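You operate a simulated robot arm through the tools that you are given. There is no shell and no other tool.

You are at the controls of a simulated two-armed robot. One attempt, no reset.

TASK
Fetch the large size card from the top of the freezer bench and set it on top of the green plate. Take the probe and leave it on top of the grey plate. Open the lab top drawer, put the blue test bar from the inside of the lab top drawer in the white lot sixty-five carton and shut the drawer again. Take the grey plough and leave it on the top of the closer side table. Fetch the orange tub and set it on top of the white cherry carton on the packing bench top. Take the iron test piece and leave it on the check card on the top of the run-off table. Push the lid of the lot ninety-five carton shut. The order is free. Set down upright: size card.

It is judged by the outcome, as a careful person would: the job done as asked, and still so three seconds after it is handed in. It fails if anything else is knocked over, pushed out of place, dropped, spilled or broken. Lids that push on must go on centred and level and be pressed home; caps that screw on are set level and turned clockwise until they are tight.

THE ROBOT
Two 7-joint arms with fingered hands on one trunk, on a base that drives. Base frame: it is fixed to the floor where the robot stands at the start and does not move with it; the origin is under the middle of the robot, x ahead of it, y to its left, z up. Units: m, rad, N and s.
The left shoulder is at the start at [0.204, 0.125, 1.099], the right one opposite. With the tool pointing down near the work surface each hand reaches from about 0.1 to 0.94 m from the robot's upright axis, wherever it stands, measured 20 degrees to its own side. Places, roughly: blue test bar [0.75, -3.25, 0.75]; check card [-3.25, -9.75, 0.75]; cherry carton [0.5, -10.5, 0.75]; green plate (17x20x6 cm) [0.6, -0.3, 0.9]; grey plate (17x20x6 cm) [0.8, -4.3, 0.9]; grey plough [-1.5, -3, 1]; iron test piece [-2.75, -10.5, 0.75]; lab top drawer [0.6, -3.4, 0.7]; lid of the lot ninety-five carton [-3.4, -1.9, 1]; orange tub (17x10x8 cm) [0.8, -10, 0.8]; probe [1, -2.25, 1]; size card [0.75, 0, 1]; top of the closer side table [-2.9, -5.7, 0.8]; white lot sixty-five carton [-3.25, -0.5, 0.75]. Payload 3.7 kg a hand.
Tool frame (each hand has its own): the origin (TCP) lies between the finger pads and is the grasp point; the fingertips stand 0.025 m ahead of it; z points along the fingers, y is the line along which they close. Largest opening 0.088 m; the body of the gripper starts 0.029 m behind the TCP. The gripper is a hand of 5 fingers: y runs from the thumb to the fingers, the wrist lies at [-0.013, -0.097, -0.162] in the tool frame, and closing takes about 1.5 s.
Orientation is that of the tool frame in the base frame, as [roll, pitch, yaw] about the fixed x, y, z axes, in that order (R = Rz(yaw) Ry(pitch) Rx(roll)). With the fingers straight down and the wrist toward the robot, the tool's x, y and z point along [0, 1, 0], [1, 0, 0] and [0, 0, -1] of the base frame.

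THE INTERFACE
- The arms move only by the tool apply_moves. It takes "left_series", "right_series" or both (then of equal length, played together; a hand with none holds still); each is a list that holds one entry, the list of rows, each a list of 7 numbers: the shift along the base's x, y, z in m, then the turn, a rotation vector about the base's x, y, z in rad, then the closure, from 0 (fully open) to 1 (shut). In form: [[[tx, ty, tz, ax, ay, az, claw], ...]]. A call has 1 to 20 rows; each row shifts and turns the commanded pose from where the row before left it. Each row takes 0.2 s and may step no farther than 0.05 m and 0.15 rad from the row before; otherwise, or with a gripper value out of range, the whole call is refused. A pose out of reach is approached as far as the arm can. The call stops where the force on the tool passes 40 N (or 10 N more than at its start, if that is more) or the arm is blocked; 0.2 s more then pass. The fingers move at their own pace (about 0.045 m/s each) and stop on an object; they squeeze with about 33 N. The grip force told is the motor's: it shows also when the fingers shut on nothing. Time passes only in rows, and 0.2 s behind the last, so rows that do not move let the fingers close. It gives the time, the measured TCP pose, the force on the tool (base axes), the opening and the grip force at its end, in the units of the frame above (readings bear some noise), with the torque about the TCP (base axes, N m) and any sound that the robot's microphone picked up.
- Cameras (640 x 400 px; columns grow to the right, rows downward): "scene" is now at [0.3265, -0.0058, 1.2598]; the picture's right is [-0.09, -1.00, 0.00], its down [-0.32, 0.03, -0.95] and it looks along [0.94, -0.08, -0.32] (base axes); focal length 214 px, centre (320, 200). "left" rides on the left gripper at [-0.059, -0.079, -0.105] in its tool frame; the picture's right is [-0.73, -0.32, 0.61], its down [0.62, -0.68, 0.38] and it looks along [0.29, 0.66, 0.70] (tool axes); focal length 234 px, centre (320, 200). "right" rides on the right gripper at [0.059, -0.079, -0.105] in its tool frame; the picture's right is [-0.73, 0.32, -0.61], its down [-0.62, -0.68, 0.38] and it looks along [-0.29, 0.66, 0.70] (tool axes); focal length 234 px, centre (320, 200). There is no depth. A picture from a camera that has moved, and an enlarged one, comes with that camera's place and axes in the base frame and with its lens.
- snapshot(camera): a new picture of that camera. No time passes.
- slide_trunk(by): slides the trunk up (or, below 0, down) by that many m; the arms and the scene camera ride with it, the base frame stays. It gives what a move gives, with no picture.
- steer(legs): drives the robot by 1 to 6 legs, each [ahead, left, turn to the left] in m, m and rad, along the robot's own axes; the way and the turn of a leg run together, so that a leg with both is an arc; at most 1.5 m and 3.142 rad a leg. The arms and the cameras ride along, it lands a little off, and it stops where it bumps. It gives what a move gives.
- hand_shape(shape, hand): the hand has 5 fingers and takes this shape, open, in about a second: jaw (thumb against the fingers, like two jaws); tri (thumb and two fingers); tip (a fingertip pinch); poke (one finger out to press); point (the index stretched); flat (the hand flat); cup (the hand cupped); fist (a fist). The gripper value then closes the fingers along that shape, each until it touches; the sizes above hold for jaw. It gives what a move gives, with no picture.
- turn_head(pan, tilt): turns the head with the scene camera to pan (to the left, within 1.396 rad either way) and tilt (down, from -0.506 to 1.204), counted from straight ahead of the robot. It gives what a move gives.
- close_up(camera, box): a new picture of the part [left, top, right, bottom] of that camera's present view, enlarged. No time passes.
- job_done(): hands the job in; it is judged then, once.

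Places have to be worked out from the pictures, the camera data and where the tool is seen. Open the grippers and draw the arms clear of the work before you hand the job in, unless the task says otherwise.

The tools are called after "Call:" by a JSON object that holds its "fn" and its "kwargs". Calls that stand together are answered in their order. apply_moves: Moves the arms, as the interface text tells. Its arguments: {"type":"object","properties":{"left_series":{"type":"array"},"right_series":{"type":"array"}},"required":[]} The other tools are called the same way: slide_trunk (by) slides the trunk up or down; hand_shape (shape, hand) gives the hand a shape; steer (legs) drives the base; turn_head (pan, tilt) turns the head that bears the scene camera; snapshot (camera) takes a picture; close_up (camera, box) takes an enlarged picture of a part of a camera's view; job_done () hands the job in.

At the start:

```text
time: 0.0
left_eef_pos: [0.4728, 0.15, 1.1742]
left_tool_rot: [3.139, 0.002, 1.572]
left_ft_force: [-0.8, 0.1, 0.3]
left_moment: [-0.01, -0.02, 0.03]
left_grip_width: 0.0878
left_gripper_force: 0.0
left_shape: jaw
right_eef_pos: [0.4462, -0.2766, 1.2499]
right_tool_rot: [3.141, 0.0, 1.569]
right_ft_force: [0.3, 0.7, -0.2]
right_moment: [0.03, 0.01, -0.03]
right_grip_width: 0.0877
right_gripper_force: 0.1
right_shape: jaw
trunk travel left (down, up): [-0.125, 0.29]
robot x, y, heading: [0.002, 0.0019, -0.0]
head pan, tilt: [-0.089, 0.325]
```

scene: 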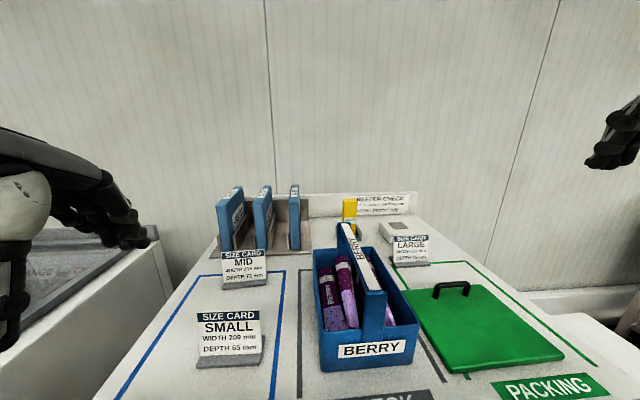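
right: 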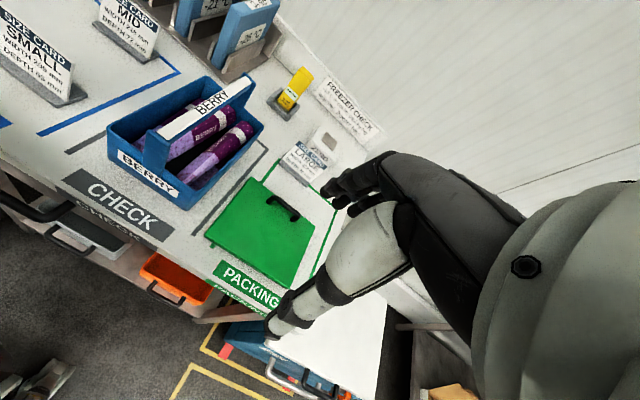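
left: 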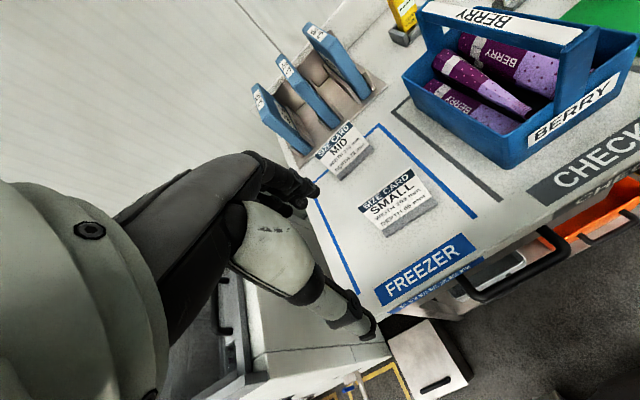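

The scene view shows the freezer bench with three size cards; the LARGE one stands behind the green plate. I take closer pictures of it before planning the grasp.

Call:
{"fn": "close_up", "kwargs": {"camera": "scene", "box": [360, 180, 520, 300]}}

Call:
{"fn": "close_up", "kwargs": {"camera": "right", "box": [200, 100, 400, 300]}}

```text
3.33 times, centred on (440, 240) of scene
camera zoom: at [0.3265, -0.0058, 1.2598], right [-0.09, -1.0, 0.0], down [-0.32, 0.03, -0.95], along [0.94, -0.08, -0.32], focal length 715 px, centre (-80, 67)
```

zoom: 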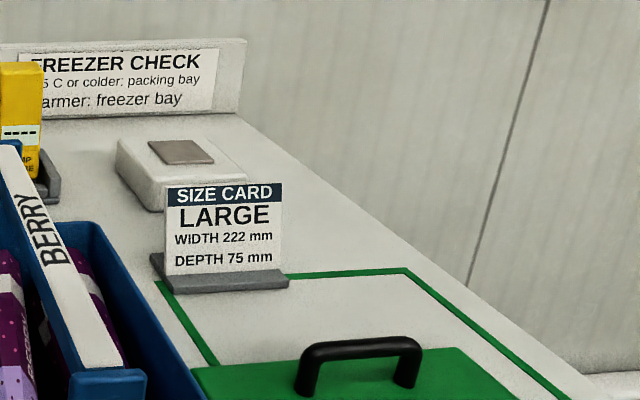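

```text
2.00 times, centred on (300, 200) of right
camera zoom: at [0.3669, -0.217, 1.3543], right [0.32, -0.73, 0.61], down [-0.68, -0.62, -0.38], along [0.66, -0.29, -0.7], focal length 468 px, centre (360, 200)
```

zoom: 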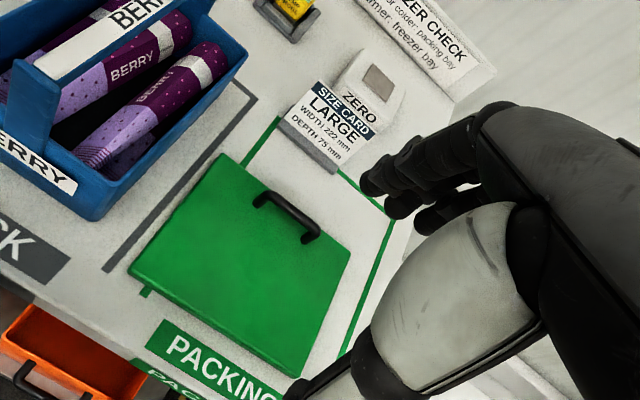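

The LARGE card's base front edge is near x 0.80, y −0.30 on a bench top at z≈0.90. The card leans back about 0.28 rad with its top near (0.831, −0.304, 0.975). I bring the right hand above it, tilted to match, and look again.

Call:
{"fn": "apply_moves", "kwargs": {"right_series": [[[0.04, -0.003, -0.015, 0, 0.03, 0, 0.3], [0.04, -0.003, -0.015, 0, 0.03, 0, 0.3], [0.04, -0.003, -0.015, 0, 0.03, 0, 0.3], [0.04, -0.003, -0.015, 0, 0.03, 0, 0.3], [0.04, -0.003, -0.015, 0, 0.03, 0, 0.3], [0.04, -0.003, -0.015, 0, 0.03, 0, 0.3], [0.04, -0.003, -0.015, 0, 0.03, 0, 0.3], [0.04, -0.003, -0.015, 0, 0.03, 0, 0.3], [0.04, -0.003, -0.015, 0, 0.03, 0, 0.3], [0.02, 0, -0.01, 0, 0, 0, 0.3], [0, 0, 0, 0, 0, 0, 0.3]]]}}

Call:
{"fn": "snapshot", "kwargs": {"camera": "right"}}

Call:
{"fn": "snapshot", "kwargs": {"camera": "scene"}}

```text
time: 2.4
left_eef_pos: [0.473, 0.15, 1.1739]
left_tool_rot: [3.139, 0.003, 1.57]
left_ft_force: [-0.6, 0.4, 0.2]
left_moment: [0.0, -0.01, 0.01]
left_grip_width: 0.0876
left_gripper_force: 0.1
left_shape: jaw
right_eef_pos: [0.8286, -0.3041, 1.1048]
right_tool_rot: [-2.873, 0.0, 1.571]
right_ft_force: [0.0, 0.7, -1.1]
right_moment: [0.03, -0.02, 0.0]
right_grip_width: 0.0618
right_gripper_force: 0.1
right_shape: jaw
trunk travel left (down, up): [-0.125, 0.29]
robot x, y, heading: [0.0038, -0.0001, -0.001]
head pan, tilt: [-0.089, 0.325]
```

```text
taken
camera right: at [0.7795, -0.245, 1.2272], right [0.47, -0.73, 0.5], down [-0.76, -0.62, -0.19], along [0.45, -0.29, -0.85], focal length 234 px, centre (320, 200)
```

right: 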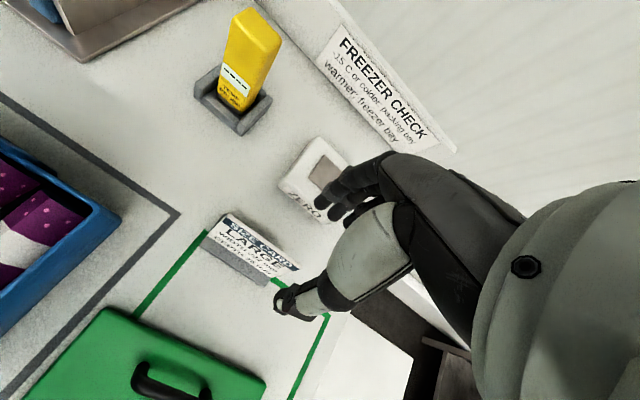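

```text
taken
camera scene: at [0.3263, -0.0059, 1.2599], right [-0.09, -1.0, 0.0], down [-0.32, 0.03, -0.95], along [0.94, -0.08, -0.32], focal length 214 px, centre (320, 200)
```

scene: 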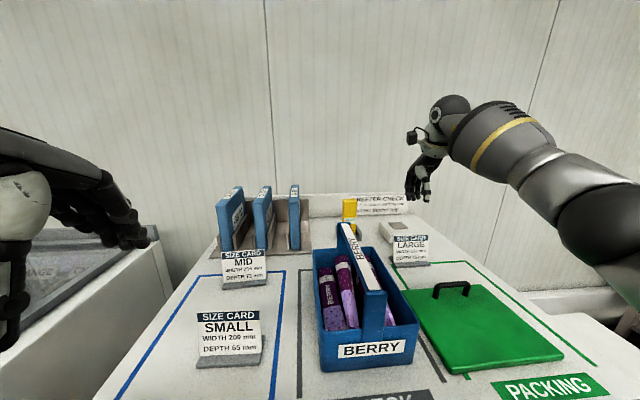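

The hand camera agrees: card top centre ≈ (0.830, −0.301, 0.975), leaning back as expected. I lower straight onto it with the fingers straddling, then close.

Call:
{"fn": "apply_moves", "kwargs": {"right_series": [[[0.002, 0.001, -0.04, 0, 0.005, 0, 0.3], [0.0, 0.001, -0.04, 0, 0.005, 0, 0.3], [-0.003, 0, -0.035, 0, 0, 0, 0.3], [-0.005, 0, -0.022, 0, 0, 0, 0.3], [-0.003, 0, -0.014, 0, 0, 0, 0.3], [0, 0, 0, 0, 0, 0, 0.3]]]}}

Call:
{"fn": "snapshot", "kwargs": {"camera": "right"}}

Call:
{"fn": "close_up", "kwargs": {"camera": "scene", "box": [360, 160, 520, 280]}}

```text
time: 3.8
left_eef_pos: [0.4717, 0.1489, 1.1749]
left_tool_rot: [3.14, 0.002, 1.569]
left_ft_force: [0.1, 0.3, 0.8]
left_moment: [0.03, 0.02, -0.01]
left_grip_width: 0.0876
left_gripper_force: 0.1
left_shape: jaw
right_eef_pos: [0.8166, -0.3003, 0.9531]
right_tool_rot: [-2.862, 0.0, 1.571]
right_ft_force: [0.2, 0.5, -0.3]
right_moment: [0.0, -0.01, -0.04]
right_grip_width: 0.062
right_gripper_force: 0.1
right_shape: jaw
trunk travel left (down, up): [-0.125, 0.29]
robot x, y, heading: [0.0009, 0.003, -0.0]
head pan, tilt: [-0.089, 0.325]
```

```text
taken
camera right: at [0.7702, -0.2415, 1.0748], right [0.48, -0.73, 0.49], down [-0.76, -0.62, -0.18], along [0.44, -0.29, -0.85], focal length 234 px, centre (320, 200)
```

right: 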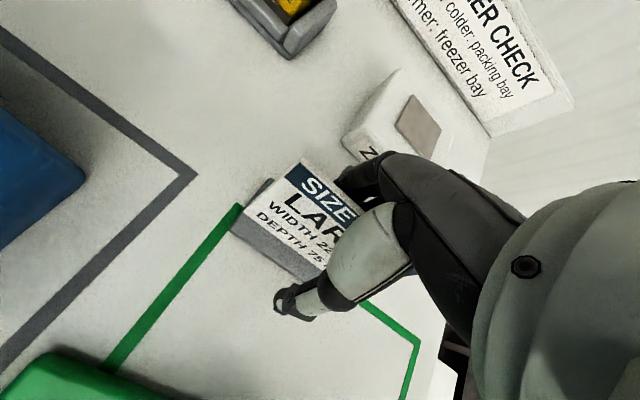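

```text
3.33 times, centred on (440, 220) of scene
camera zoom: at [0.3263, -0.0057, 1.2599], right [-0.09, -1.0, 0.0], down [-0.32, 0.03, -0.95], along [0.94, -0.08, -0.32], focal length 715 px, centre (-80, 133)
```

zoom: 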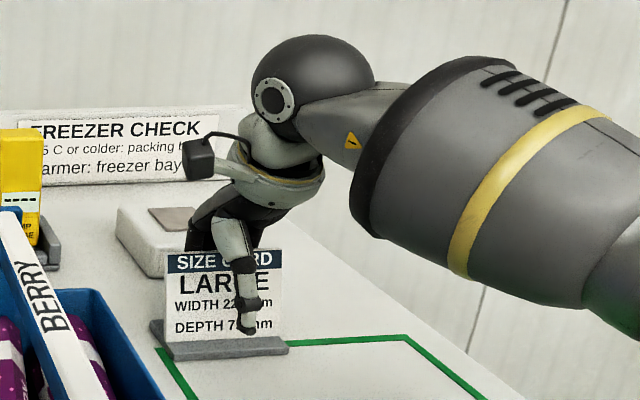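

Thumb in front of the card, fingers behind it. I close the grip now.

Call:
{"fn": "apply_moves", "kwargs": {"right_series": [[[0, 0, 0, 0, 0, 0, 0.6], [0, 0, 0, 0, 0, 0, 0.8], [0, 0, 0, 0, 0, 0, 1], [0, 0, 0, 0, 0, 0, 1], [0, 0, 0, 0, 0, 0, 1], [0, 0, 0, 0, 0, 0, 1], [0, 0, 0, 0, 0, 0, 1], [0, 0, 0, 0, 0, 0, 1]]]}}

Call:
{"fn": "close_up", "kwargs": {"camera": "scene", "box": [360, 160, 520, 280]}}

Call:
{"fn": "close_up", "kwargs": {"camera": "scene", "box": [400, 240, 600, 400]}}

```text
time: 5.6
left_eef_pos: [0.472, 0.149, 1.1751]
left_tool_rot: [3.14, 0.002, 1.569]
left_ft_force: [1.0, -1.3, -0.2]
left_moment: [0.0, 0.02, 0.0]
left_grip_width: 0.0879
left_gripper_force: 0.2
left_shape: jaw
right_eef_pos: [0.8178, -0.3008, 0.9532]
right_tool_rot: [-2.863, 0.001, 1.571]
right_ft_force: [-0.2, 0.8, 1.0]
right_moment: [0.08, -0.02, 0.02]
right_grip_width: 0.0
right_gripper_force: 32.9
right_shape: jaw
trunk travel left (down, up): [-0.125, 0.29]
robot x, y, heading: [0.0002, -0.001, 0.002]
head pan, tilt: [-0.089, 0.325]
```

```text
3.33 times, centred on (440, 220) of scene
camera zoom: at [0.3263, -0.0058, 1.2599], right [-0.09, -1.0, 0.0], down [-0.32, 0.03, -0.95], along [0.94, -0.08, -0.32], focal length 715 px, centre (-80, 133)
```

zoom: 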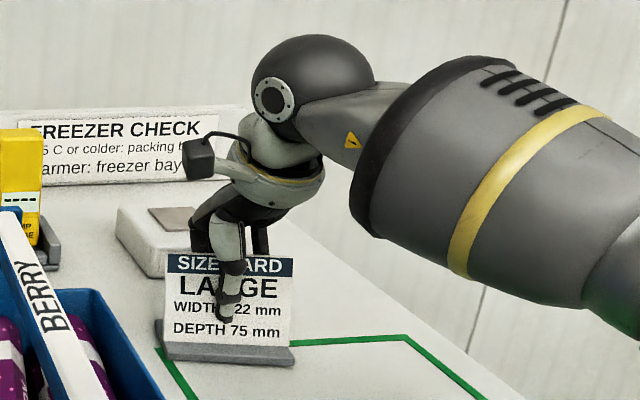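

```text
2.50 times, centred on (500, 320) of scene
camera zoom: at [0.3263, -0.0058, 1.2599], right [-0.09, -1.0, 0.0], down [-0.32, 0.03, -0.95], along [0.94, -0.08, -0.32], focal length 536 px, centre (-130, -100)
```

zoom: 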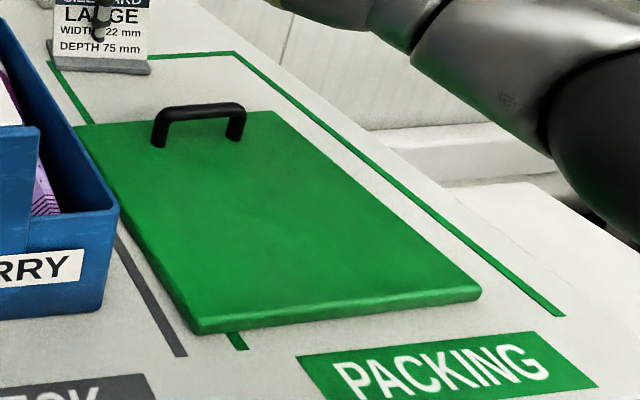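

The card is gripped, with only a slight twist. The plate spans x 0.53–0.70, y −0.42 to −0.22, with its handle near x 0.67, so the free front half is my target. I lift first.

Call:
{"fn": "apply_moves", "kwargs": {"right_series": [[[0, 0, 0.02, 0, 0, 0, 1], [0, 0, 0.03, 0, 0, 0, 1], [0, 0, 0.04, 0, 0, 0, 1], [-0.04, -0.004, 0.03, 0, 0, 0, 1], [-0.045, -0.004, 0, 0, 0, 0, 1], [-0.045, -0.004, 0, 0, 0, 0, 1], [-0.045, -0.004, 0, 0, 0, 0, 1], [-0.045, -0.003, 0, 0, 0, 0, 1], [-0.007, 0, 0, 0, 0, 0, 1], [0, 0, 0, 0, 0, 0, 1]]]}}

Call:
{"fn": "snapshot", "kwargs": {"camera": "scene"}}

Call:
{"fn": "snapshot", "kwargs": {"camera": "right"}}

Call:
{"fn": "close_up", "kwargs": {"camera": "scene", "box": [400, 200, 600, 400]}}

```text
refused: row 4 steps farther than a row can; nothing moved
```

```text
taken
camera scene: at [0.3263, -0.0058, 1.2599], right [-0.09, -1.0, 0.0], down [-0.32, 0.03, -0.95], along [0.94, -0.08, -0.32], focal length 214 px, centre (320, 200)
```

scene: 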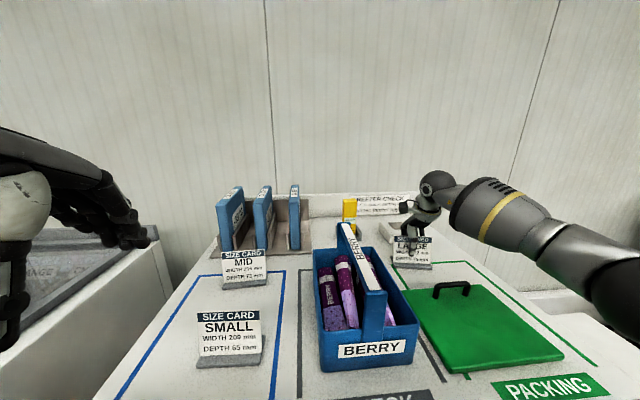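

```text
taken
camera right: at [0.7703, -0.2416, 1.075], right [0.48, -0.73, 0.49], down [-0.76, -0.62, -0.18], along [0.44, -0.29, -0.85], focal length 234 px, centre (320, 200)
```

right: 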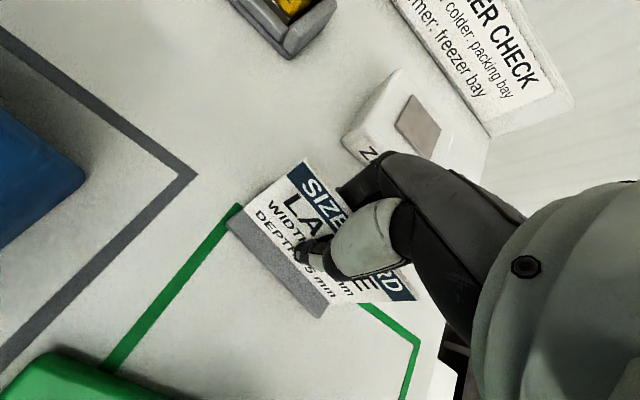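

```text
2.00 times, centred on (500, 300) of scene
camera zoom: at [0.3263, -0.0058, 1.2599], right [-0.09, -1.0, 0.0], down [-0.32, 0.03, -0.95], along [0.94, -0.08, -0.32], focal length 429 px, centre (-40, 0)
```

zoom: 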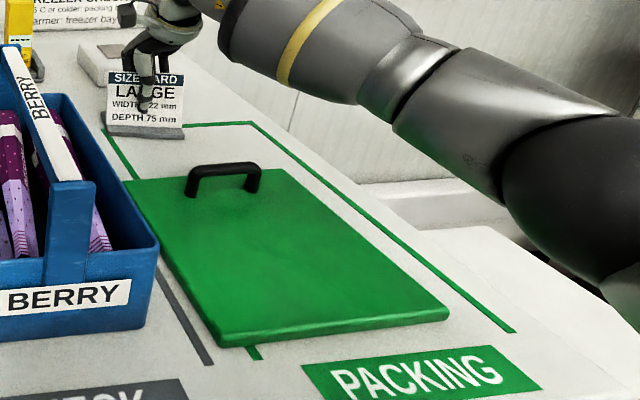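

The refused row was a hair over 0.05 m; nothing moved. I redo the lift and carry with smaller steps.

Call:
{"fn": "apply_moves", "kwargs": {"right_series": [[[0, 0, 0.02, 0, 0, 0, 1], [0, 0, 0.03, 0, 0, 0, 1], [0, 0, 0.04, 0, 0, 0, 1], [-0.03, -0.004, 0.03, 0, 0, 0, 1], [-0.04, -0.004, 0, 0, 0, 0, 1], [-0.04, -0.004, 0, 0, 0, 0, 1], [-0.04, -0.004, 0, 0, 0, 0, 1], [-0.04, -0.003, 0, 0, 0, 0, 1], [-0.036, 0, 0, 0, 0, 0, 1], [0, 0, 0, 0, 0, 0, 1]]]}}

Call:
{"fn": "snapshot", "kwargs": {"camera": "right"}}

Call:
{"fn": "close_up", "kwargs": {"camera": "scene", "box": [400, 200, 600, 400]}}

```text
time: 7.8
left_eef_pos: [0.4731, 0.1494, 1.1741]
left_tool_rot: [3.141, 0.002, 1.572]
left_ft_force: [0.5, 0.5, 0.9]
left_moment: [0.0, -0.04, 0.01]
left_grip_width: 0.0876
left_gripper_force: 0.1
left_shape: jaw
right_eef_pos: [0.5937, -0.3206, 1.0718]
right_tool_rot: [-2.86, -0.001, 1.57]
right_ft_force: [0.4, -0.5, -1.3]
right_moment: [-0.02, -0.01, 0.02]
right_grip_width: 0.0
right_gripper_force: 32.7
right_shape: jaw
trunk travel left (down, up): [-0.125, 0.29]
robot x, y, heading: [-0.0018, -0.0019, 0.002]
head pan, tilt: [-0.089, 0.325]
```

```text
taken
camera right: at [0.5468, -0.262, 1.1958], right [0.48, -0.73, 0.49], down [-0.76, -0.62, -0.18], along [0.44, -0.29, -0.85], focal length 234 px, centre (320, 200)
```

right: 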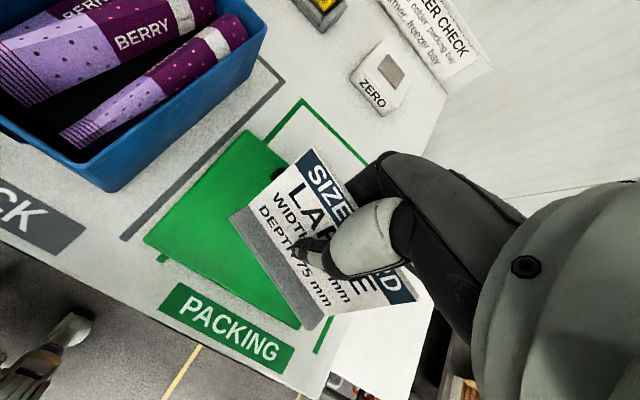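

```text
2.00 times, centred on (500, 300) of scene
camera zoom: at [0.327, -0.0057, 1.2596], right [-0.09, -1.0, 0.0], down [-0.32, 0.03, -0.95], along [0.94, -0.08, -0.32], focal length 429 px, centre (-40, 0)
```

zoom: 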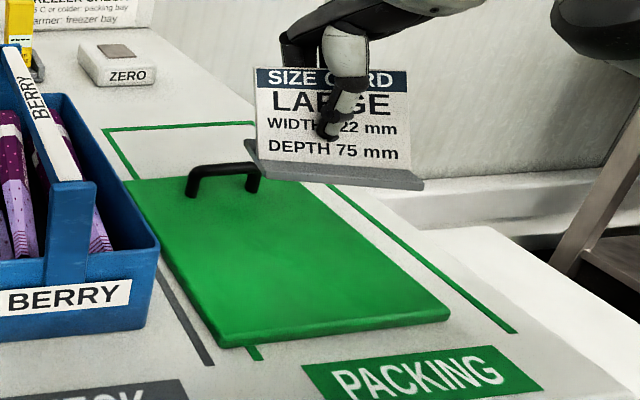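

The card is held and nearly level; I correct its ~0.14 rad twist and lower to just above the plate.

Call:
{"fn": "apply_moves", "kwargs": {"right_series": [[[-0.002, 0, -0.03, 0, 0, 0.05, 1], [-0.001, 0, -0.03, 0, 0, 0.05, 1], [0, 0, -0.025, 0, 0, 0.04, 1], [0, 0, 0, 0, 0, 0, 1]]]}}

Call:
{"fn": "snapshot", "kwargs": {"camera": "right"}}

Call:
{"fn": "close_up", "kwargs": {"camera": "scene", "box": [420, 220, 580, 380]}}

```text
time: 8.8
left_eef_pos: [0.4715, 0.1509, 1.1746]
left_tool_rot: [3.14, 0.002, 1.571]
left_ft_force: [0.1, 0.1, -1.0]
left_moment: [-0.01, -0.01, 0.0]
left_grip_width: 0.0876
left_gripper_force: 0.0
left_shape: jaw
right_eef_pos: [0.5875, -0.3209, 0.9874]
right_tool_rot: [-2.862, -0.001, 1.711]
right_ft_force: [0.5, 0.0, 0.0]
right_moment: [0.0, -0.02, -0.01]
right_grip_width: 0.0
right_gripper_force: 32.4
right_shape: jaw
trunk travel left (down, up): [-0.125, 0.29]
robot x, y, heading: [-0.0001, -0.0021, -0.001]
head pan, tilt: [-0.089, 0.325]
```

```text
taken
camera right: at [0.5336, -0.2699, 1.109], right [0.57, -0.65, 0.49], down [-0.67, -0.72, -0.18], along [0.48, -0.23, -0.85], focal length 234 px, centre (320, 200)
```

right: 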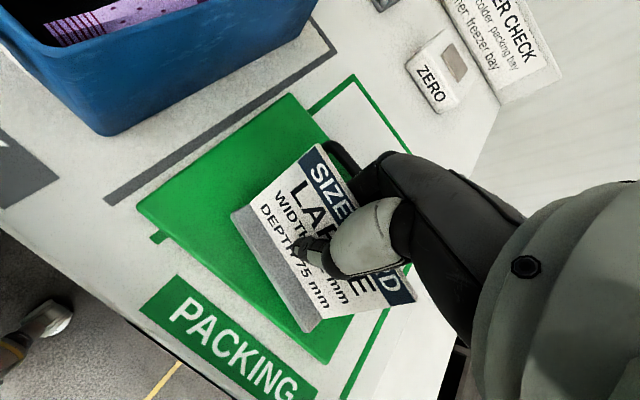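

```text
2.50 times, centred on (500, 300) of scene
camera zoom: at [0.3264, -0.0057, 1.2599], right [-0.09, -1.0, 0.0], down [-0.32, 0.03, -0.95], along [0.94, -0.08, -0.32], focal length 536 px, centre (-130, -50)
```

zoom: 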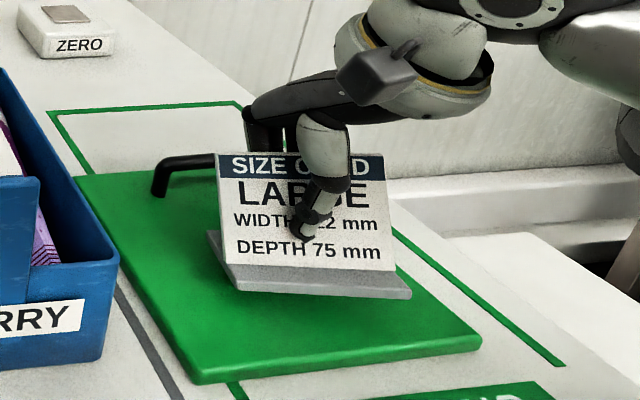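

Scene and hand views suggest a residual yaw or roll of the card base; I zoom into the hand view to measure it.

Call:
{"fn": "close_up", "kwargs": {"camera": "right", "box": [200, 120, 440, 360]}}

Call:
{"fn": "close_up", "kwargs": {"camera": "scene", "box": [460, 260, 560, 340]}}

```text
1.67 times, centred on (320, 240) of right
camera zoom: at [0.5336, -0.2699, 1.109], right [0.57, -0.65, 0.49], down [-0.67, -0.72, -0.18], along [0.48, -0.23, -0.85], focal length 390 px, centre (320, 133)
```

zoom: 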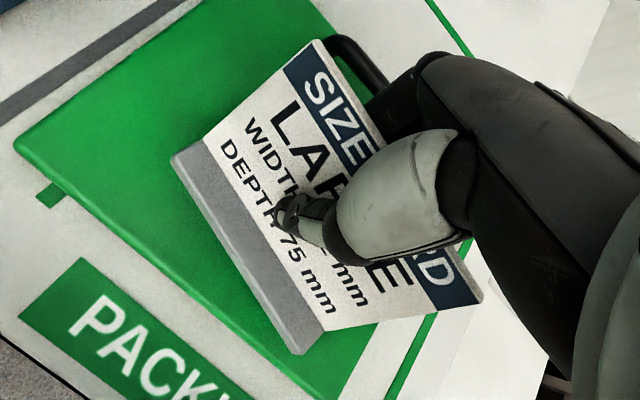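

```text
5.00 times, centred on (510, 300) of scene
camera zoom: at [0.3264, -0.0057, 1.2599], right [-0.09, -1.0, 0.0], down [-0.32, 0.03, -0.95], along [0.94, -0.08, -0.32], focal length 1072 px, centre (-630, -300)
```

zoom: 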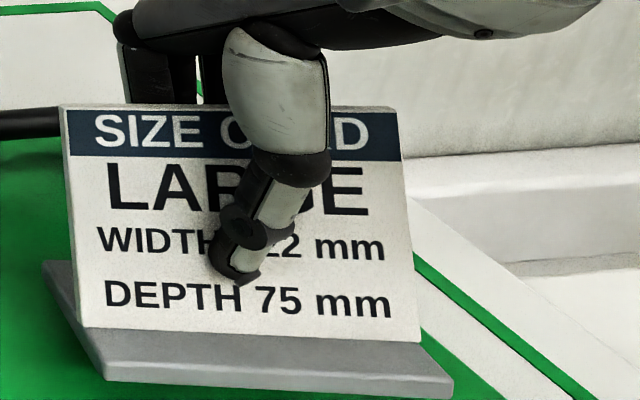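

The base edge appears yawed about −0.15 rad, with a slight roll. I add a bit more yaw and lower toward the plate in small steps while watching the force.

Call:
{"fn": "apply_moves", "kwargs": {"right_series": [[[0, 0, -0.006, 0, 0, 0.07, 1], [0, 0, -0.006, 0, 0, 0.06, 1], [0, 0, -0.004, 0, 0, 0, 1], [0, 0, 0, 0, 0, 0, 1]]]}}

Call:
{"fn": "close_up", "kwargs": {"camera": "scene", "box": [440, 250, 560, 346]}}

Call:
{"fn": "close_up", "kwargs": {"camera": "right", "box": [200, 120, 440, 360]}}

```text
time: 9.8
left_eef_pos: [0.4722, 0.1494, 1.1751]
left_tool_rot: [3.14, 0.003, 1.571]
left_ft_force: [-0.1, 0.4, 0.6]
left_moment: [0.0, -0.05, -0.01]
left_grip_width: 0.0876
left_gripper_force: 0.1
left_shape: jaw
right_eef_pos: [0.5894, -0.3208, 0.9708]
right_tool_rot: [-2.862, 0.0, 1.842]
right_ft_force: [0.2, 0.1, 0.8]
right_moment: [0.08, -0.01, 0.0]
right_grip_width: 0.0
right_gripper_force: 33.0
right_shape: jaw
trunk travel left (down, up): [-0.125, 0.29]
robot x, y, heading: [-0.001, -0.0029, 0.001]
head pan, tilt: [-0.089, 0.325]
```

```text
4.17 times, centred on (500, 298) of scene
camera zoom: at [0.3263, -0.0058, 1.2599], right [-0.09, -1.0, 0.0], down [-0.32, 0.03, -0.95], along [0.94, -0.08, -0.32], focal length 894 px, centre (-430, -208)
```

zoom: 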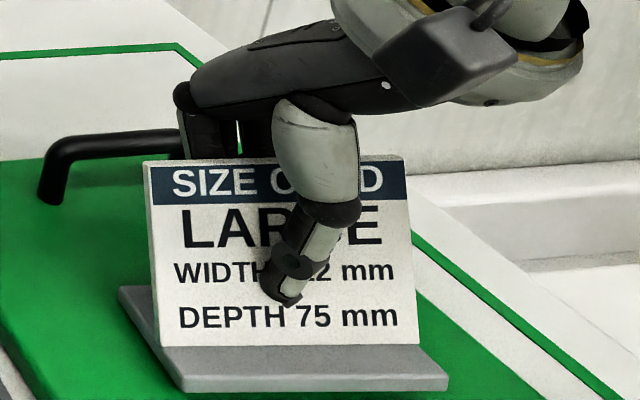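

```text
1.67 times, centred on (320, 240) of right
camera zoom: at [0.5275, -0.2763, 1.0947], right [0.65, -0.57, 0.49], down [-0.57, -0.8, -0.18], along [0.5, -0.16, -0.85], focal length 390 px, centre (320, 133)
```

zoom: 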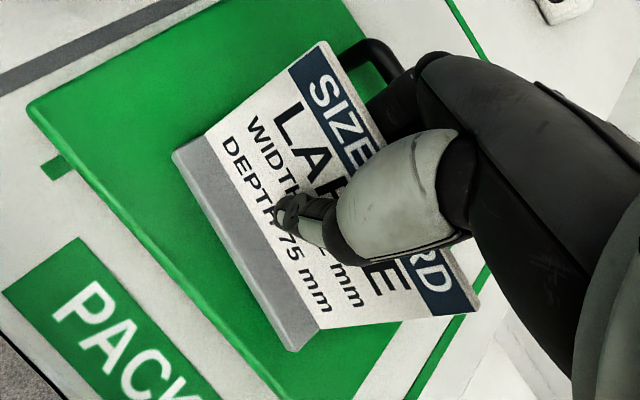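

Base edge now looks parallel with the plate. I lower in 3 mm steps to find contact.

Call:
{"fn": "apply_moves", "kwargs": {"right_series": [[[0, 0, -0.003, 0, 0, 0, 1], [0, 0, -0.003, 0, 0, 0, 1], [0, 0, 0, 0, 0, 0, 1]]]}}

Call:
{"fn": "close_up", "kwargs": {"camera": "scene", "box": [440, 250, 560, 346]}}

```text
time: 10.6
left_eef_pos: [0.4726, 0.15, 1.1752]
left_tool_rot: [3.141, 0.002, 1.57]
left_ft_force: [-0.2, 0.0, 0.2]
left_moment: [-0.02, -0.01, 0.02]
left_grip_width: 0.0877
left_gripper_force: 0.2
left_shape: jaw
right_eef_pos: [0.5874, -0.3199, 0.9676]
right_tool_rot: [-2.863, -0.001, 1.842]
right_ft_force: [-0.1, -1.2, 2.7]
right_moment: [0.09, -0.1, 0.0]
right_grip_width: 0.0002
right_gripper_force: 33.0
right_shape: jaw
trunk travel left (down, up): [-0.125, 0.29]
robot x, y, heading: [0.0002, 0.0009, 0.002]
head pan, tilt: [-0.089, 0.325]
```

```text
4.17 times, centred on (500, 298) of scene
camera zoom: at [0.3262, -0.0057, 1.2599], right [-0.09, -1.0, 0.0], down [-0.32, 0.03, -0.95], along [0.94, -0.08, -0.32], focal length 894 px, centre (-430, -208)
```

zoom: 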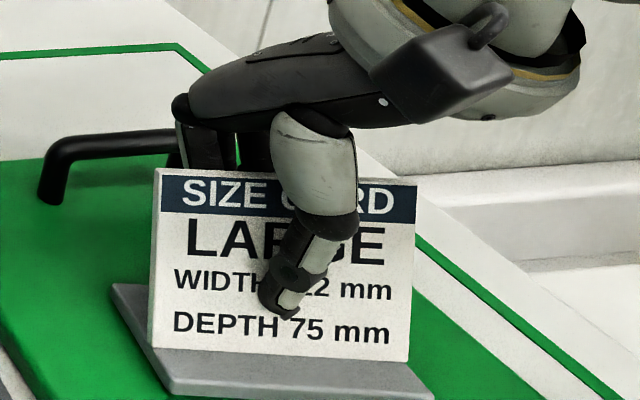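

Light contact (2.7 N) and the card rolled slightly. I check from the hand camera which side touches.

Call:
{"fn": "close_up", "kwargs": {"camera": "right", "box": [200, 120, 440, 360]}}

Call:
{"fn": "close_up", "kwargs": {"camera": "scene", "box": [440, 280, 560, 376]}}

Call:
{"fn": "snapshot", "kwargs": {"camera": "left"}}

```text
1.67 times, centred on (320, 240) of right
camera zoom: at [0.5265, -0.2761, 1.0896], right [0.65, -0.57, 0.49], down [-0.57, -0.8, -0.18], along [0.5, -0.16, -0.85], focal length 390 px, centre (320, 133)
```

zoom: 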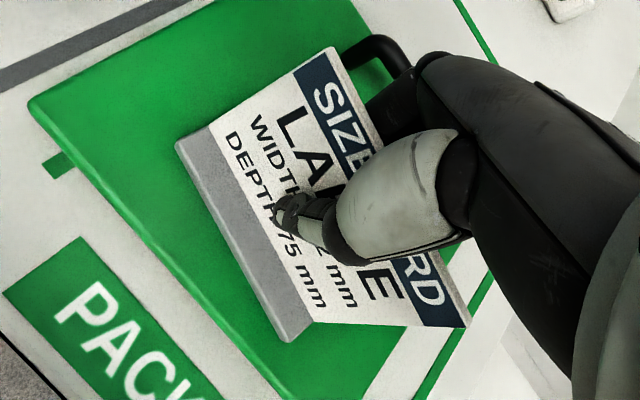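

```text
4.17 times, centred on (500, 328) of scene
camera zoom: at [0.3262, -0.0057, 1.2599], right [-0.09, -1.0, 0.0], down [-0.32, 0.03, -0.95], along [0.94, -0.08, -0.32], focal length 894 px, centre (-430, -333)
```

zoom: 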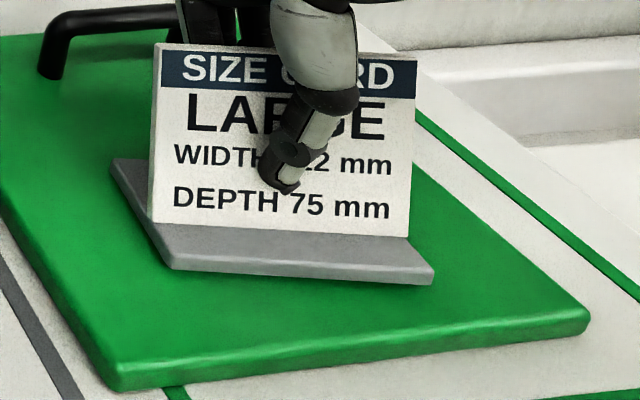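

```text
taken
camera left: at [0.3929, 0.091, 1.2786], right [-0.32, -0.73, -0.61], down [-0.68, 0.62, -0.39], along [0.66, 0.29, -0.7], focal length 234 px, centre (320, 200)
```

left: 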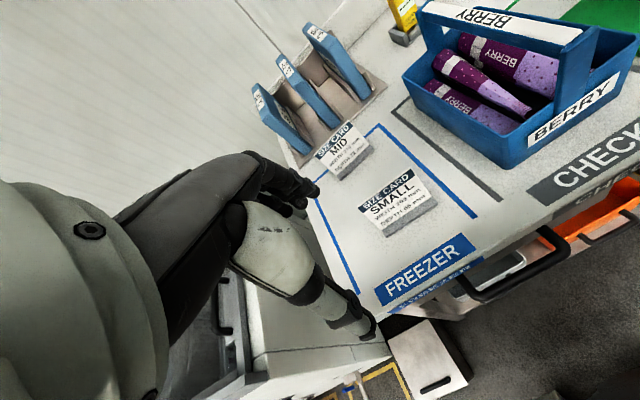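

The side edges show the base is about −0.2 rad yawed, which is harmless, and fully over the plate. I press down a touch more so it seats flat, then release.

Call:
{"fn": "apply_moves", "kwargs": {"right_series": [[[0, 0, -0.002, 0, 0, 0, 1], [0, 0, -0.002, 0, 0, 0, 1], [0, 0, 0, 0, 0, 0, 1]]]}}

Call:
{"fn": "close_up", "kwargs": {"camera": "scene", "box": [440, 280, 560, 376]}}

```text
time: 11.4
left_eef_pos: [0.4703, 0.1499, 1.1761]
left_tool_rot: [3.138, 0.001, 1.569]
left_ft_force: [-0.5, 0.0, -0.1]
left_moment: [-0.01, 0.05, -0.01]
left_grip_width: 0.0875
left_gripper_force: 0.1
left_shape: jaw
right_eef_pos: [0.5885, -0.3203, 0.9642]
right_tool_rot: [-2.865, 0.001, 1.839]
right_ft_force: [0.5, -1.0, 16.9]
right_moment: [0.08, 0.01, 0.06]
right_grip_width: 0.0002
right_gripper_force: 32.6
right_shape: jaw
trunk travel left (down, up): [-0.125, 0.29]
robot x, y, heading: [0.002, 0.0053, -0.003]
head pan, tilt: [-0.089, 0.325]
```

```text
4.17 times, centred on (500, 328) of scene
camera zoom: at [0.3249, -0.0053, 1.2605], right [-0.09, -1.0, 0.0], down [-0.32, 0.03, -0.95], along [0.94, -0.08, -0.32], focal length 894 px, centre (-430, -333)
```

zoom: 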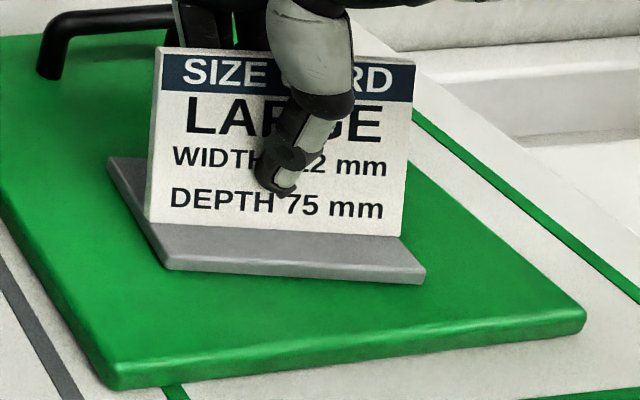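

Force rose to 17 N, so it is seated flat. I ease off, open the fingers, and withdraw along the card's lean.

Call:
{"fn": "apply_moves", "kwargs": {"right_series": [[[0, 0, 0.003, 0, 0, 0, 1], [0, 0, 0, 0, 0, 0, 0.7], [0, 0, 0, 0, 0, 0, 0.4], [0, 0, 0, 0, 0, 0, 0.4], [0, 0, 0, 0, 0, 0, 0.4], [0, 0, 0, 0, 0, 0, 0.4], [0.003, 0, 0.01, 0, 0, 0, 0.4], [0.006, 0, 0.02, 0, 0, 0, 0.4], [0.008, 0, 0.03, 0, 0, 0, 0.4], [0.008, 0, 0.04, 0, 0, 0, 0.4], [0, 0, 0.04, 0, 0, 0, 0.4], [0, 0, 0, 0, 0, 0, 0.4]]]}}

Call:
{"fn": "snapshot", "kwargs": {"camera": "scene"}}

Call:
{"fn": "snapshot", "kwargs": {"camera": "right"}}

```text
time: 14.0
left_eef_pos: [0.4732, 0.1505, 1.1743]
left_tool_rot: [-3.141, 0.0, 1.57]
left_ft_force: [-0.7, 0.5, 0.4]
left_moment: [-0.03, -0.01, 0.01]
left_grip_width: 0.0876
left_gripper_force: 0.0
left_shape: jaw
right_eef_pos: [0.6136, -0.321, 1.1047]
right_tool_rot: [-2.861, 0.001, 1.842]
right_ft_force: [0.3, 0.7, 0.2]
right_moment: [0.0, 0.02, 0.01]
right_grip_width: 0.0527
right_gripper_force: 0.0
right_shape: jaw
trunk travel left (down, up): [-0.125, 0.29]
robot x, y, heading: [-0.0014, -0.0009, 0.006]
head pan, tilt: [-0.089, 0.325]
```

```text
taken
camera scene: at [0.3268, -0.006, 1.2596], right [-0.09, -1.0, 0.0], down [-0.32, 0.03, -0.95], along [0.94, -0.08, -0.32], focal length 214 px, centre (320, 200)
```

scene: 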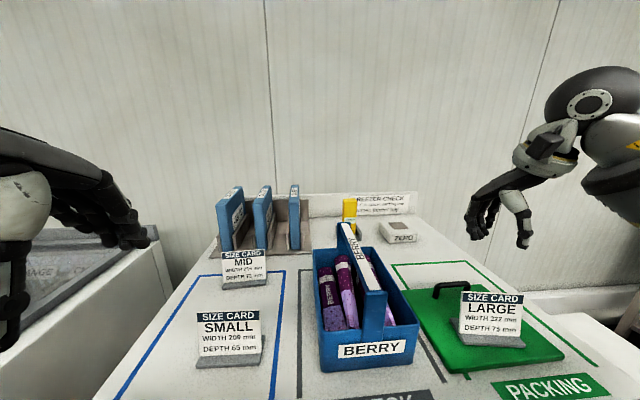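

```text
taken
camera right: at [0.553, -0.2764, 1.228], right [0.66, -0.57, 0.49], down [-0.57, -0.8, -0.18], along [0.5, -0.16, -0.85], focal length 234 px, centre (320, 200)
```

right: 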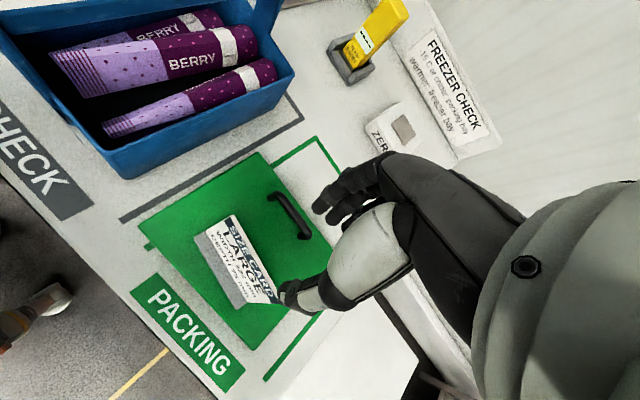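

The LARGE card stands upright on the green plate. I retract the right hand to its neutral pose, then look around the room.

Call:
{"fn": "apply_moves", "kwargs": {"right_series": [[[-0.02, 0, 0.03, 0, 0, -0.135, 0.2], [-0.02, 0, 0.03, 0, 0, -0.135, 0.2], [-0.025, 0.01, 0.03, 0, -0.1, 0, 0.2], [-0.025, 0.01, 0.03, 0, -0.1, 0, 0.0], [-0.025, 0.01, 0.03, 0, -0.08, 0, 0.0], [-0.04, 0.01, 0, 0, 0, 0, 0.0], [0, 0, 0, 0, 0, 0, 0]]]}}

Call:
{"fn": "turn_head", "kwargs": {"pan": -1.35, "tilt": 0.35}}

Call:
{"fn": "snapshot", "kwargs": {"camera": "scene"}}

```text
time: 15.6
left_eef_pos: [0.4728, 0.1497, 1.174]
left_tool_rot: [-3.141, 0.001, 1.57]
left_ft_force: [-0.2, -0.3, -0.4]
left_moment: [0.0, 0.04, -0.02]
left_grip_width: 0.0877
left_gripper_force: 0.0
left_shape: jaw
right_eef_pos: [0.4611, -0.2816, 1.2555]
right_tool_rot: [-3.14, 0.001, 1.57]
right_ft_force: [0.4, 0.0, -0.1]
right_moment: [-0.01, 0.04, 0.01]
right_grip_width: 0.0876
right_gripper_force: 0.0
right_shape: jaw
trunk travel left (down, up): [-0.125, 0.29]
robot x, y, heading: [-0.0053, -0.0032, -0.001]
head pan, tilt: [-0.089, 0.325]
```

```text
time: 17.0
left_eef_pos: [0.4719, 0.1501, 1.1745]
left_tool_rot: [-3.14, 0.004, 1.573]
left_ft_force: [-0.2, -0.2, -0.3]
left_moment: [0.01, 0.01, -0.01]
left_grip_width: 0.0878
left_gripper_force: 0.1
left_shape: jaw
right_eef_pos: [0.4606, -0.2832, 1.2544]
right_tool_rot: [-3.141, -0.002, 1.571]
right_ft_force: [0.9, -1.0, 0.0]
right_moment: [0.04, -0.03, -0.02]
right_grip_width: 0.0875
right_gripper_force: 0.1
right_shape: jaw
trunk travel left (down, up): [-0.125, 0.29]
robot x, y, heading: [-0.0012, 0.0021, -0.001]
head pan, tilt: [-1.349, 0.351]
```

```text
taken
camera scene: at [0.3257, -0.0118, 1.2591], right [-0.15, -0.99, 0.0], down [-0.32, 0.05, -0.95], along [0.93, -0.15, -0.33], focal length 214 px, centre (320, 200)
```

scene: 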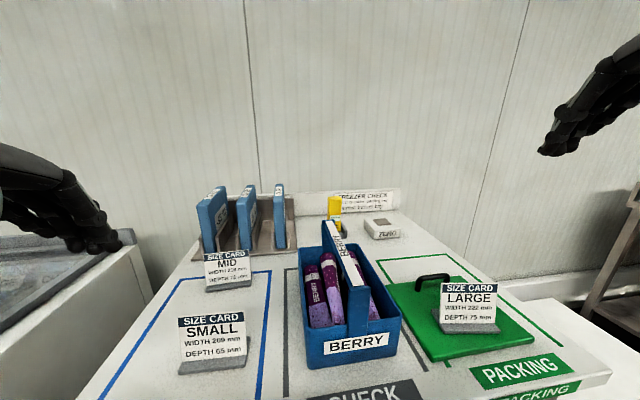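

The picture was taken while the head was still turning; I take it again.

Call:
{"fn": "snapshot", "kwargs": {"camera": "scene"}}

```text
taken
camera scene: at [0.3257, -0.0118, 1.2591], right [-0.15, -0.99, 0.0], down [-0.32, 0.05, -0.95], along [0.93, -0.15, -0.33], focal length 214 px, centre (320, 200)
```

scene: 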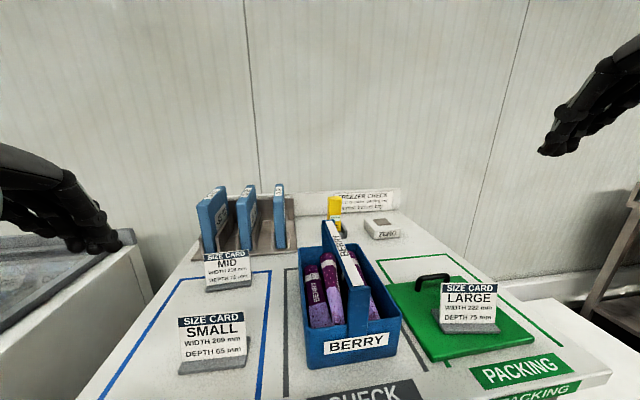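

The head reads pan −1.349 but the picture hasn't followed; I let a moment pass and look again.

Call:
{"fn": "turn_head", "kwargs": {"pan": -1.3, "tilt": 0.3}}

```text
time: 17.7
left_eef_pos: [0.474, 0.1491, 1.1756]
left_tool_rot: [-3.141, 0.006, 1.575]
left_ft_force: [-0.4, -0.6, 0.2]
left_moment: [0.02, 0.02, 0.04]
left_grip_width: 0.0877
left_gripper_force: 0.1
left_shape: jaw
right_eef_pos: [0.4603, -0.2817, 1.2546]
right_tool_rot: [-3.142, -0.001, 1.571]
right_ft_force: [0.8, 0.7, -0.1]
right_moment: [0.03, 0.0, 0.0]
right_grip_width: 0.0876
right_gripper_force: 0.1
right_shape: jaw
trunk travel left (down, up): [-0.125, 0.29]
robot x, y, heading: [0.0001, -0.002, -0.002]
head pan, tilt: [-1.3, 0.3]
```

Now a fresh picture.

Call:
{"fn": "snapshot", "kwargs": {"camera": "scene"}}

```text
taken
camera scene: at [0.3257, -0.0119, 1.26], right [-0.15, -0.99, 0.0], down [-0.31, 0.05, -0.95], along [0.94, -0.15, -0.32], focal length 214 px, centre (320, 200)
```

scene: 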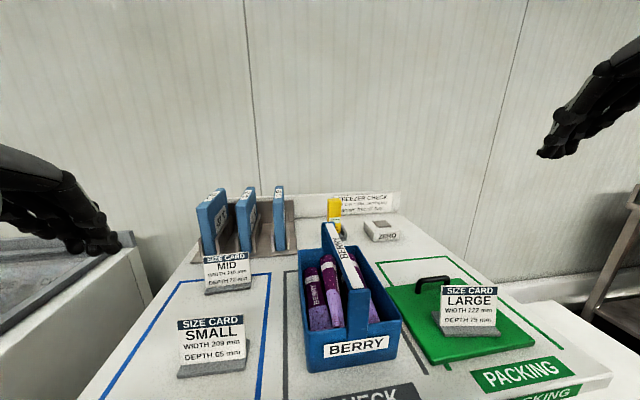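

The true camera axis barely moved (pan ≈ −0.15) although −1.3 is reported. I test the head with another command.

Call:
{"fn": "turn_head", "kwargs": {"pan": 0.6, "tilt": 0.8}}

```text
time: 19.5
left_eef_pos: [0.4729, 0.1504, 1.1743]
left_tool_rot: [3.14, 0.002, 1.57]
left_ft_force: [-0.2, -0.3, -0.1]
left_moment: [-0.01, 0.01, 0.0]
left_grip_width: 0.0877
left_gripper_force: 0.1
left_shape: jaw
right_eef_pos: [0.4602, -0.2824, 1.2552]
right_tool_rot: [-3.141, 0.001, 1.572]
right_ft_force: [-0.2, -0.8, 0.1]
right_moment: [0.0, -0.03, -0.01]
right_grip_width: 0.0876
right_gripper_force: 0.1
right_shape: jaw
trunk travel left (down, up): [-0.125, 0.29]
robot x, y, heading: [0.0024, 0.0001, -0.002]
head pan, tilt: [0.6, 0.799]
```

Checking the actual view after that command.

Call:
{"fn": "snapshot", "kwargs": {"camera": "scene"}}

```text
taken
camera scene: at [0.302, 0.0472, 1.2197], right [0.55, -0.84, 0.0], down [-0.59, -0.38, -0.71], along [0.6, 0.39, -0.7], focal length 214 px, centre (320, 200)
```

scene: 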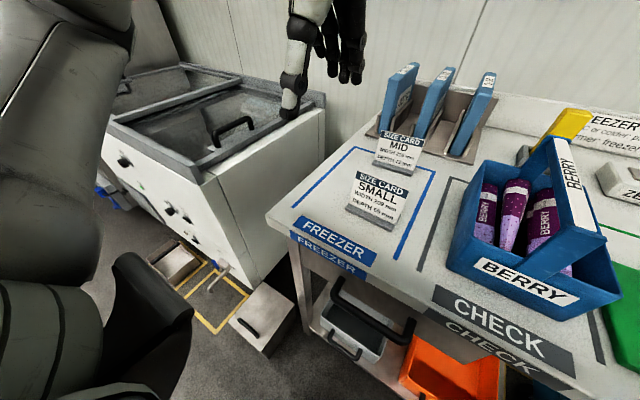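

Left/down works. I test panning right again with this tilt.

Call:
{"fn": "turn_head", "kwargs": {"pan": -0.8, "tilt": 0.6}}

```text
time: 21.1
left_eef_pos: [0.4746, 0.1491, 1.1769]
left_tool_rot: [-3.14, 0.011, 1.58]
left_ft_force: [44.8, -17.7, 40.2]
left_moment: [0.48, 7.9, 2.98]
left_grip_width: 0.0878
left_gripper_force: 0.0
left_shape: jaw
right_eef_pos: [0.4617, -0.2806, 1.2553]
right_tool_rot: [-3.141, -0.001, 1.571]
right_ft_force: [0.6, -1.0, 1.0]
right_moment: [0.02, 0.01, 0.0]
right_grip_width: 0.0878
right_gripper_force: 0.1
right_shape: jaw
trunk travel left (down, up): [-0.125, 0.29]
robot x, y, heading: [0.0015, 0.001, -0.005]
head pan, tilt: [-0.799, 0.6]
```

The left hand now reads 45 N — the head seems to be pushing against the left arm. I look, then move the left hand away.

Call:
{"fn": "snapshot", "kwargs": {"camera": "scene"}}

Call:
{"fn": "snapshot", "kwargs": {"camera": "left"}}

Call:
{"fn": "snapshot", "kwargs": {"camera": "right"}}

```text
taken
camera scene: at [0.3098, -0.0394, 1.2308], right [-0.48, -0.88, 0.0], down [-0.53, 0.29, -0.8], along [0.7, -0.39, -0.6], focal length 214 px, centre (320, 200)
```

scene: 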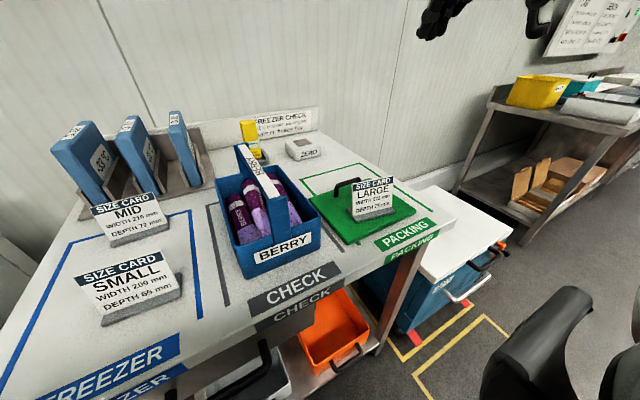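

```text
taken
camera left: at [0.3959, 0.0914, 1.2812], right [-0.31, -0.74, -0.6], down [-0.69, 0.61, -0.39], along [0.65, 0.29, -0.7], focal length 234 px, centre (320, 200)
```

left: 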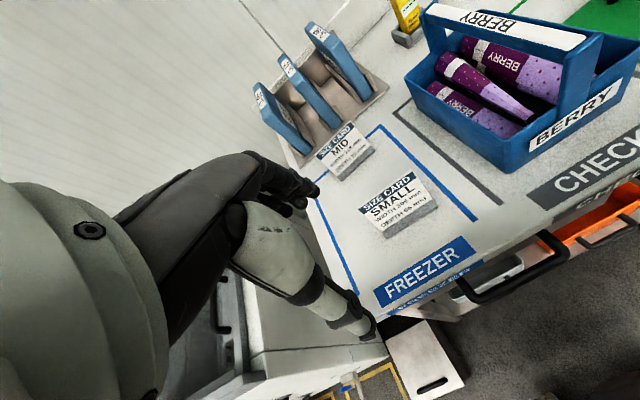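

```text
taken
camera right: at [0.3814, -0.2228, 1.3599], right [0.32, -0.73, 0.61], down [-0.68, -0.62, -0.38], along [0.66, -0.29, -0.7], focal length 234 px, centre (320, 200)
```

right: 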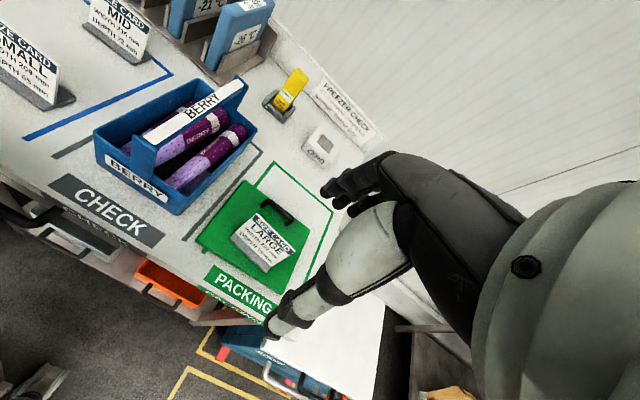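

The left wrist sits close to the head. I move the left hand outward by 0.15 m to clear it, mirroring the right one.

Call:
{"fn": "apply_moves", "kwargs": {"left_series": [[[0.0, 0.04, 0.0, 0, 0, 0, 0], [0, 0.04, 0.02, 0, 0, 0, 0], [0, 0.04, 0.03, 0, 0, 0, 0], [0, 0.02, 0.03, 0, 0, 0, 0], [0, 0, 0, 0, 0, 0, 0]]]}}

Call:
{"fn": "turn_head", "kwargs": {"pan": -1.35, "tilt": 0.35}}

Call:
{"fn": "snapshot", "kwargs": {"camera": "scene"}}

```text
time: 22.3
left_eef_pos: [0.4729, 0.2939, 1.2564]
left_tool_rot: [-3.141, 0.003, 1.571]
left_ft_force: [-0.2, 0.7, -0.4]
left_moment: [-0.03, 0.03, -0.01]
left_grip_width: 0.0879
left_gripper_force: 0.1
left_shape: jaw
right_eef_pos: [0.4612, -0.2814, 1.2549]
right_tool_rot: [-3.139, -0.001, 1.571]
right_ft_force: [0.0, -0.2, 0.1]
right_moment: [0.0, -0.01, 0.0]
right_grip_width: 0.0878
right_gripper_force: 0.1
right_shape: jaw
trunk travel left (down, up): [-0.125, 0.29]
robot x, y, heading: [-0.0026, -0.0024, 0.003]
head pan, tilt: [-0.799, 0.6]
```

```text
time: 23.2
left_eef_pos: [0.4724, 0.2929, 1.2577]
left_tool_rot: [3.141, 0.0, 1.569]
left_ft_force: [0.3, -0.2, -1.0]
left_moment: [0.01, 0.0, 0.02]
left_grip_width: 0.088
left_gripper_force: 0.0
left_shape: jaw
right_eef_pos: [0.4608, -0.2819, 1.2549]
right_tool_rot: [-3.141, 0.0, 1.57]
right_ft_force: [0.3, -0.3, 0.3]
right_moment: [0.0, -0.04, 0.0]
right_grip_width: 0.0875
right_gripper_force: 0.2
right_shape: jaw
trunk travel left (down, up): [-0.125, 0.29]
robot x, y, heading: [-0.0023, 0.0008, 0.001]
head pan, tilt: [-1.349, 0.351]
```

```text
taken
camera scene: at [0.2541, -0.0883, 1.2574], right [-0.98, -0.22, 0.0], down [-0.08, 0.34, -0.94], along [0.21, -0.92, -0.34], focal length 214 px, centre (320, 200)
```

scene: 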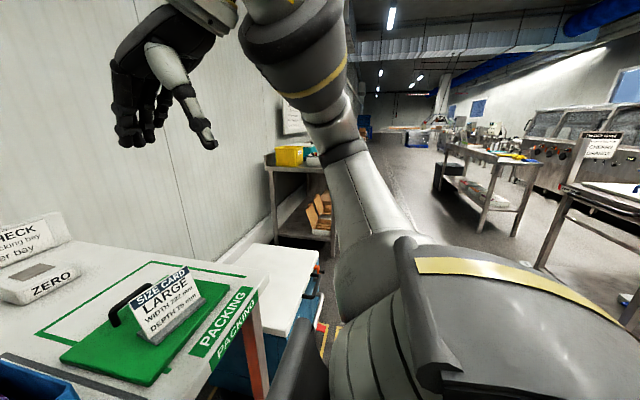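

The head is free now; the room extends along −y. I back up slightly and turn right to survey the room from here.

Call:
{"fn": "steer", "kwargs": {"legs": [[-0.15, 0, 0], [0, 0, -0.8]]}}

Call:
{"fn": "snapshot", "kwargs": {"camera": "scene"}}

```text
time: 26.7
left_eef_pos: [0.3872, -0.1369, 1.2563]
left_tool_rot: [3.139, 0.002, 0.769]
left_ft_force: [-0.2, 0.9, -0.3]
left_moment: [0.0, -0.01, -0.05]
left_grip_width: 0.0879
left_gripper_force: 0.1
left_shape: jaw
right_eef_pos: [-0.0339, -0.527, 1.2548]
right_tool_rot: [-3.141, -0.001, 0.77]
right_ft_force: [0.2, 0.0, 0.2]
right_moment: [0.02, 0.03, -0.04]
right_grip_width: 0.0876
right_gripper_force: 0.0
right_shape: jaw
trunk travel left (down, up): [-0.125, 0.29]
robot x, y, heading: [-0.1511, -0.0023, -0.8]
head pan, tilt: [-1.349, 0.351]
```

```text
taken
camera scene: at [-0.0395, -0.2433, 1.2574], right [-0.84, 0.55, 0.0], down [0.19, 0.29, -0.94], along [-0.52, -0.78, -0.34], focal length 214 px, centre (320, 200)
```

scene: 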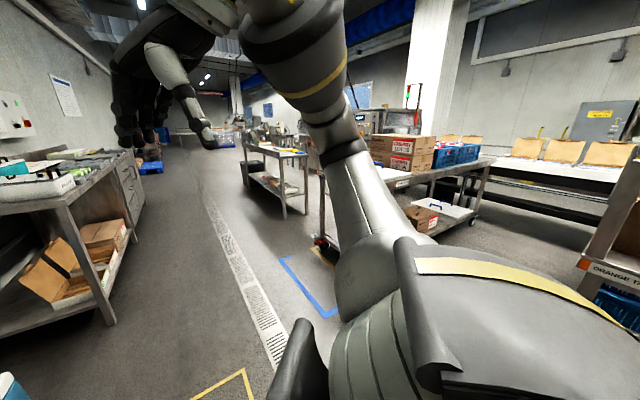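

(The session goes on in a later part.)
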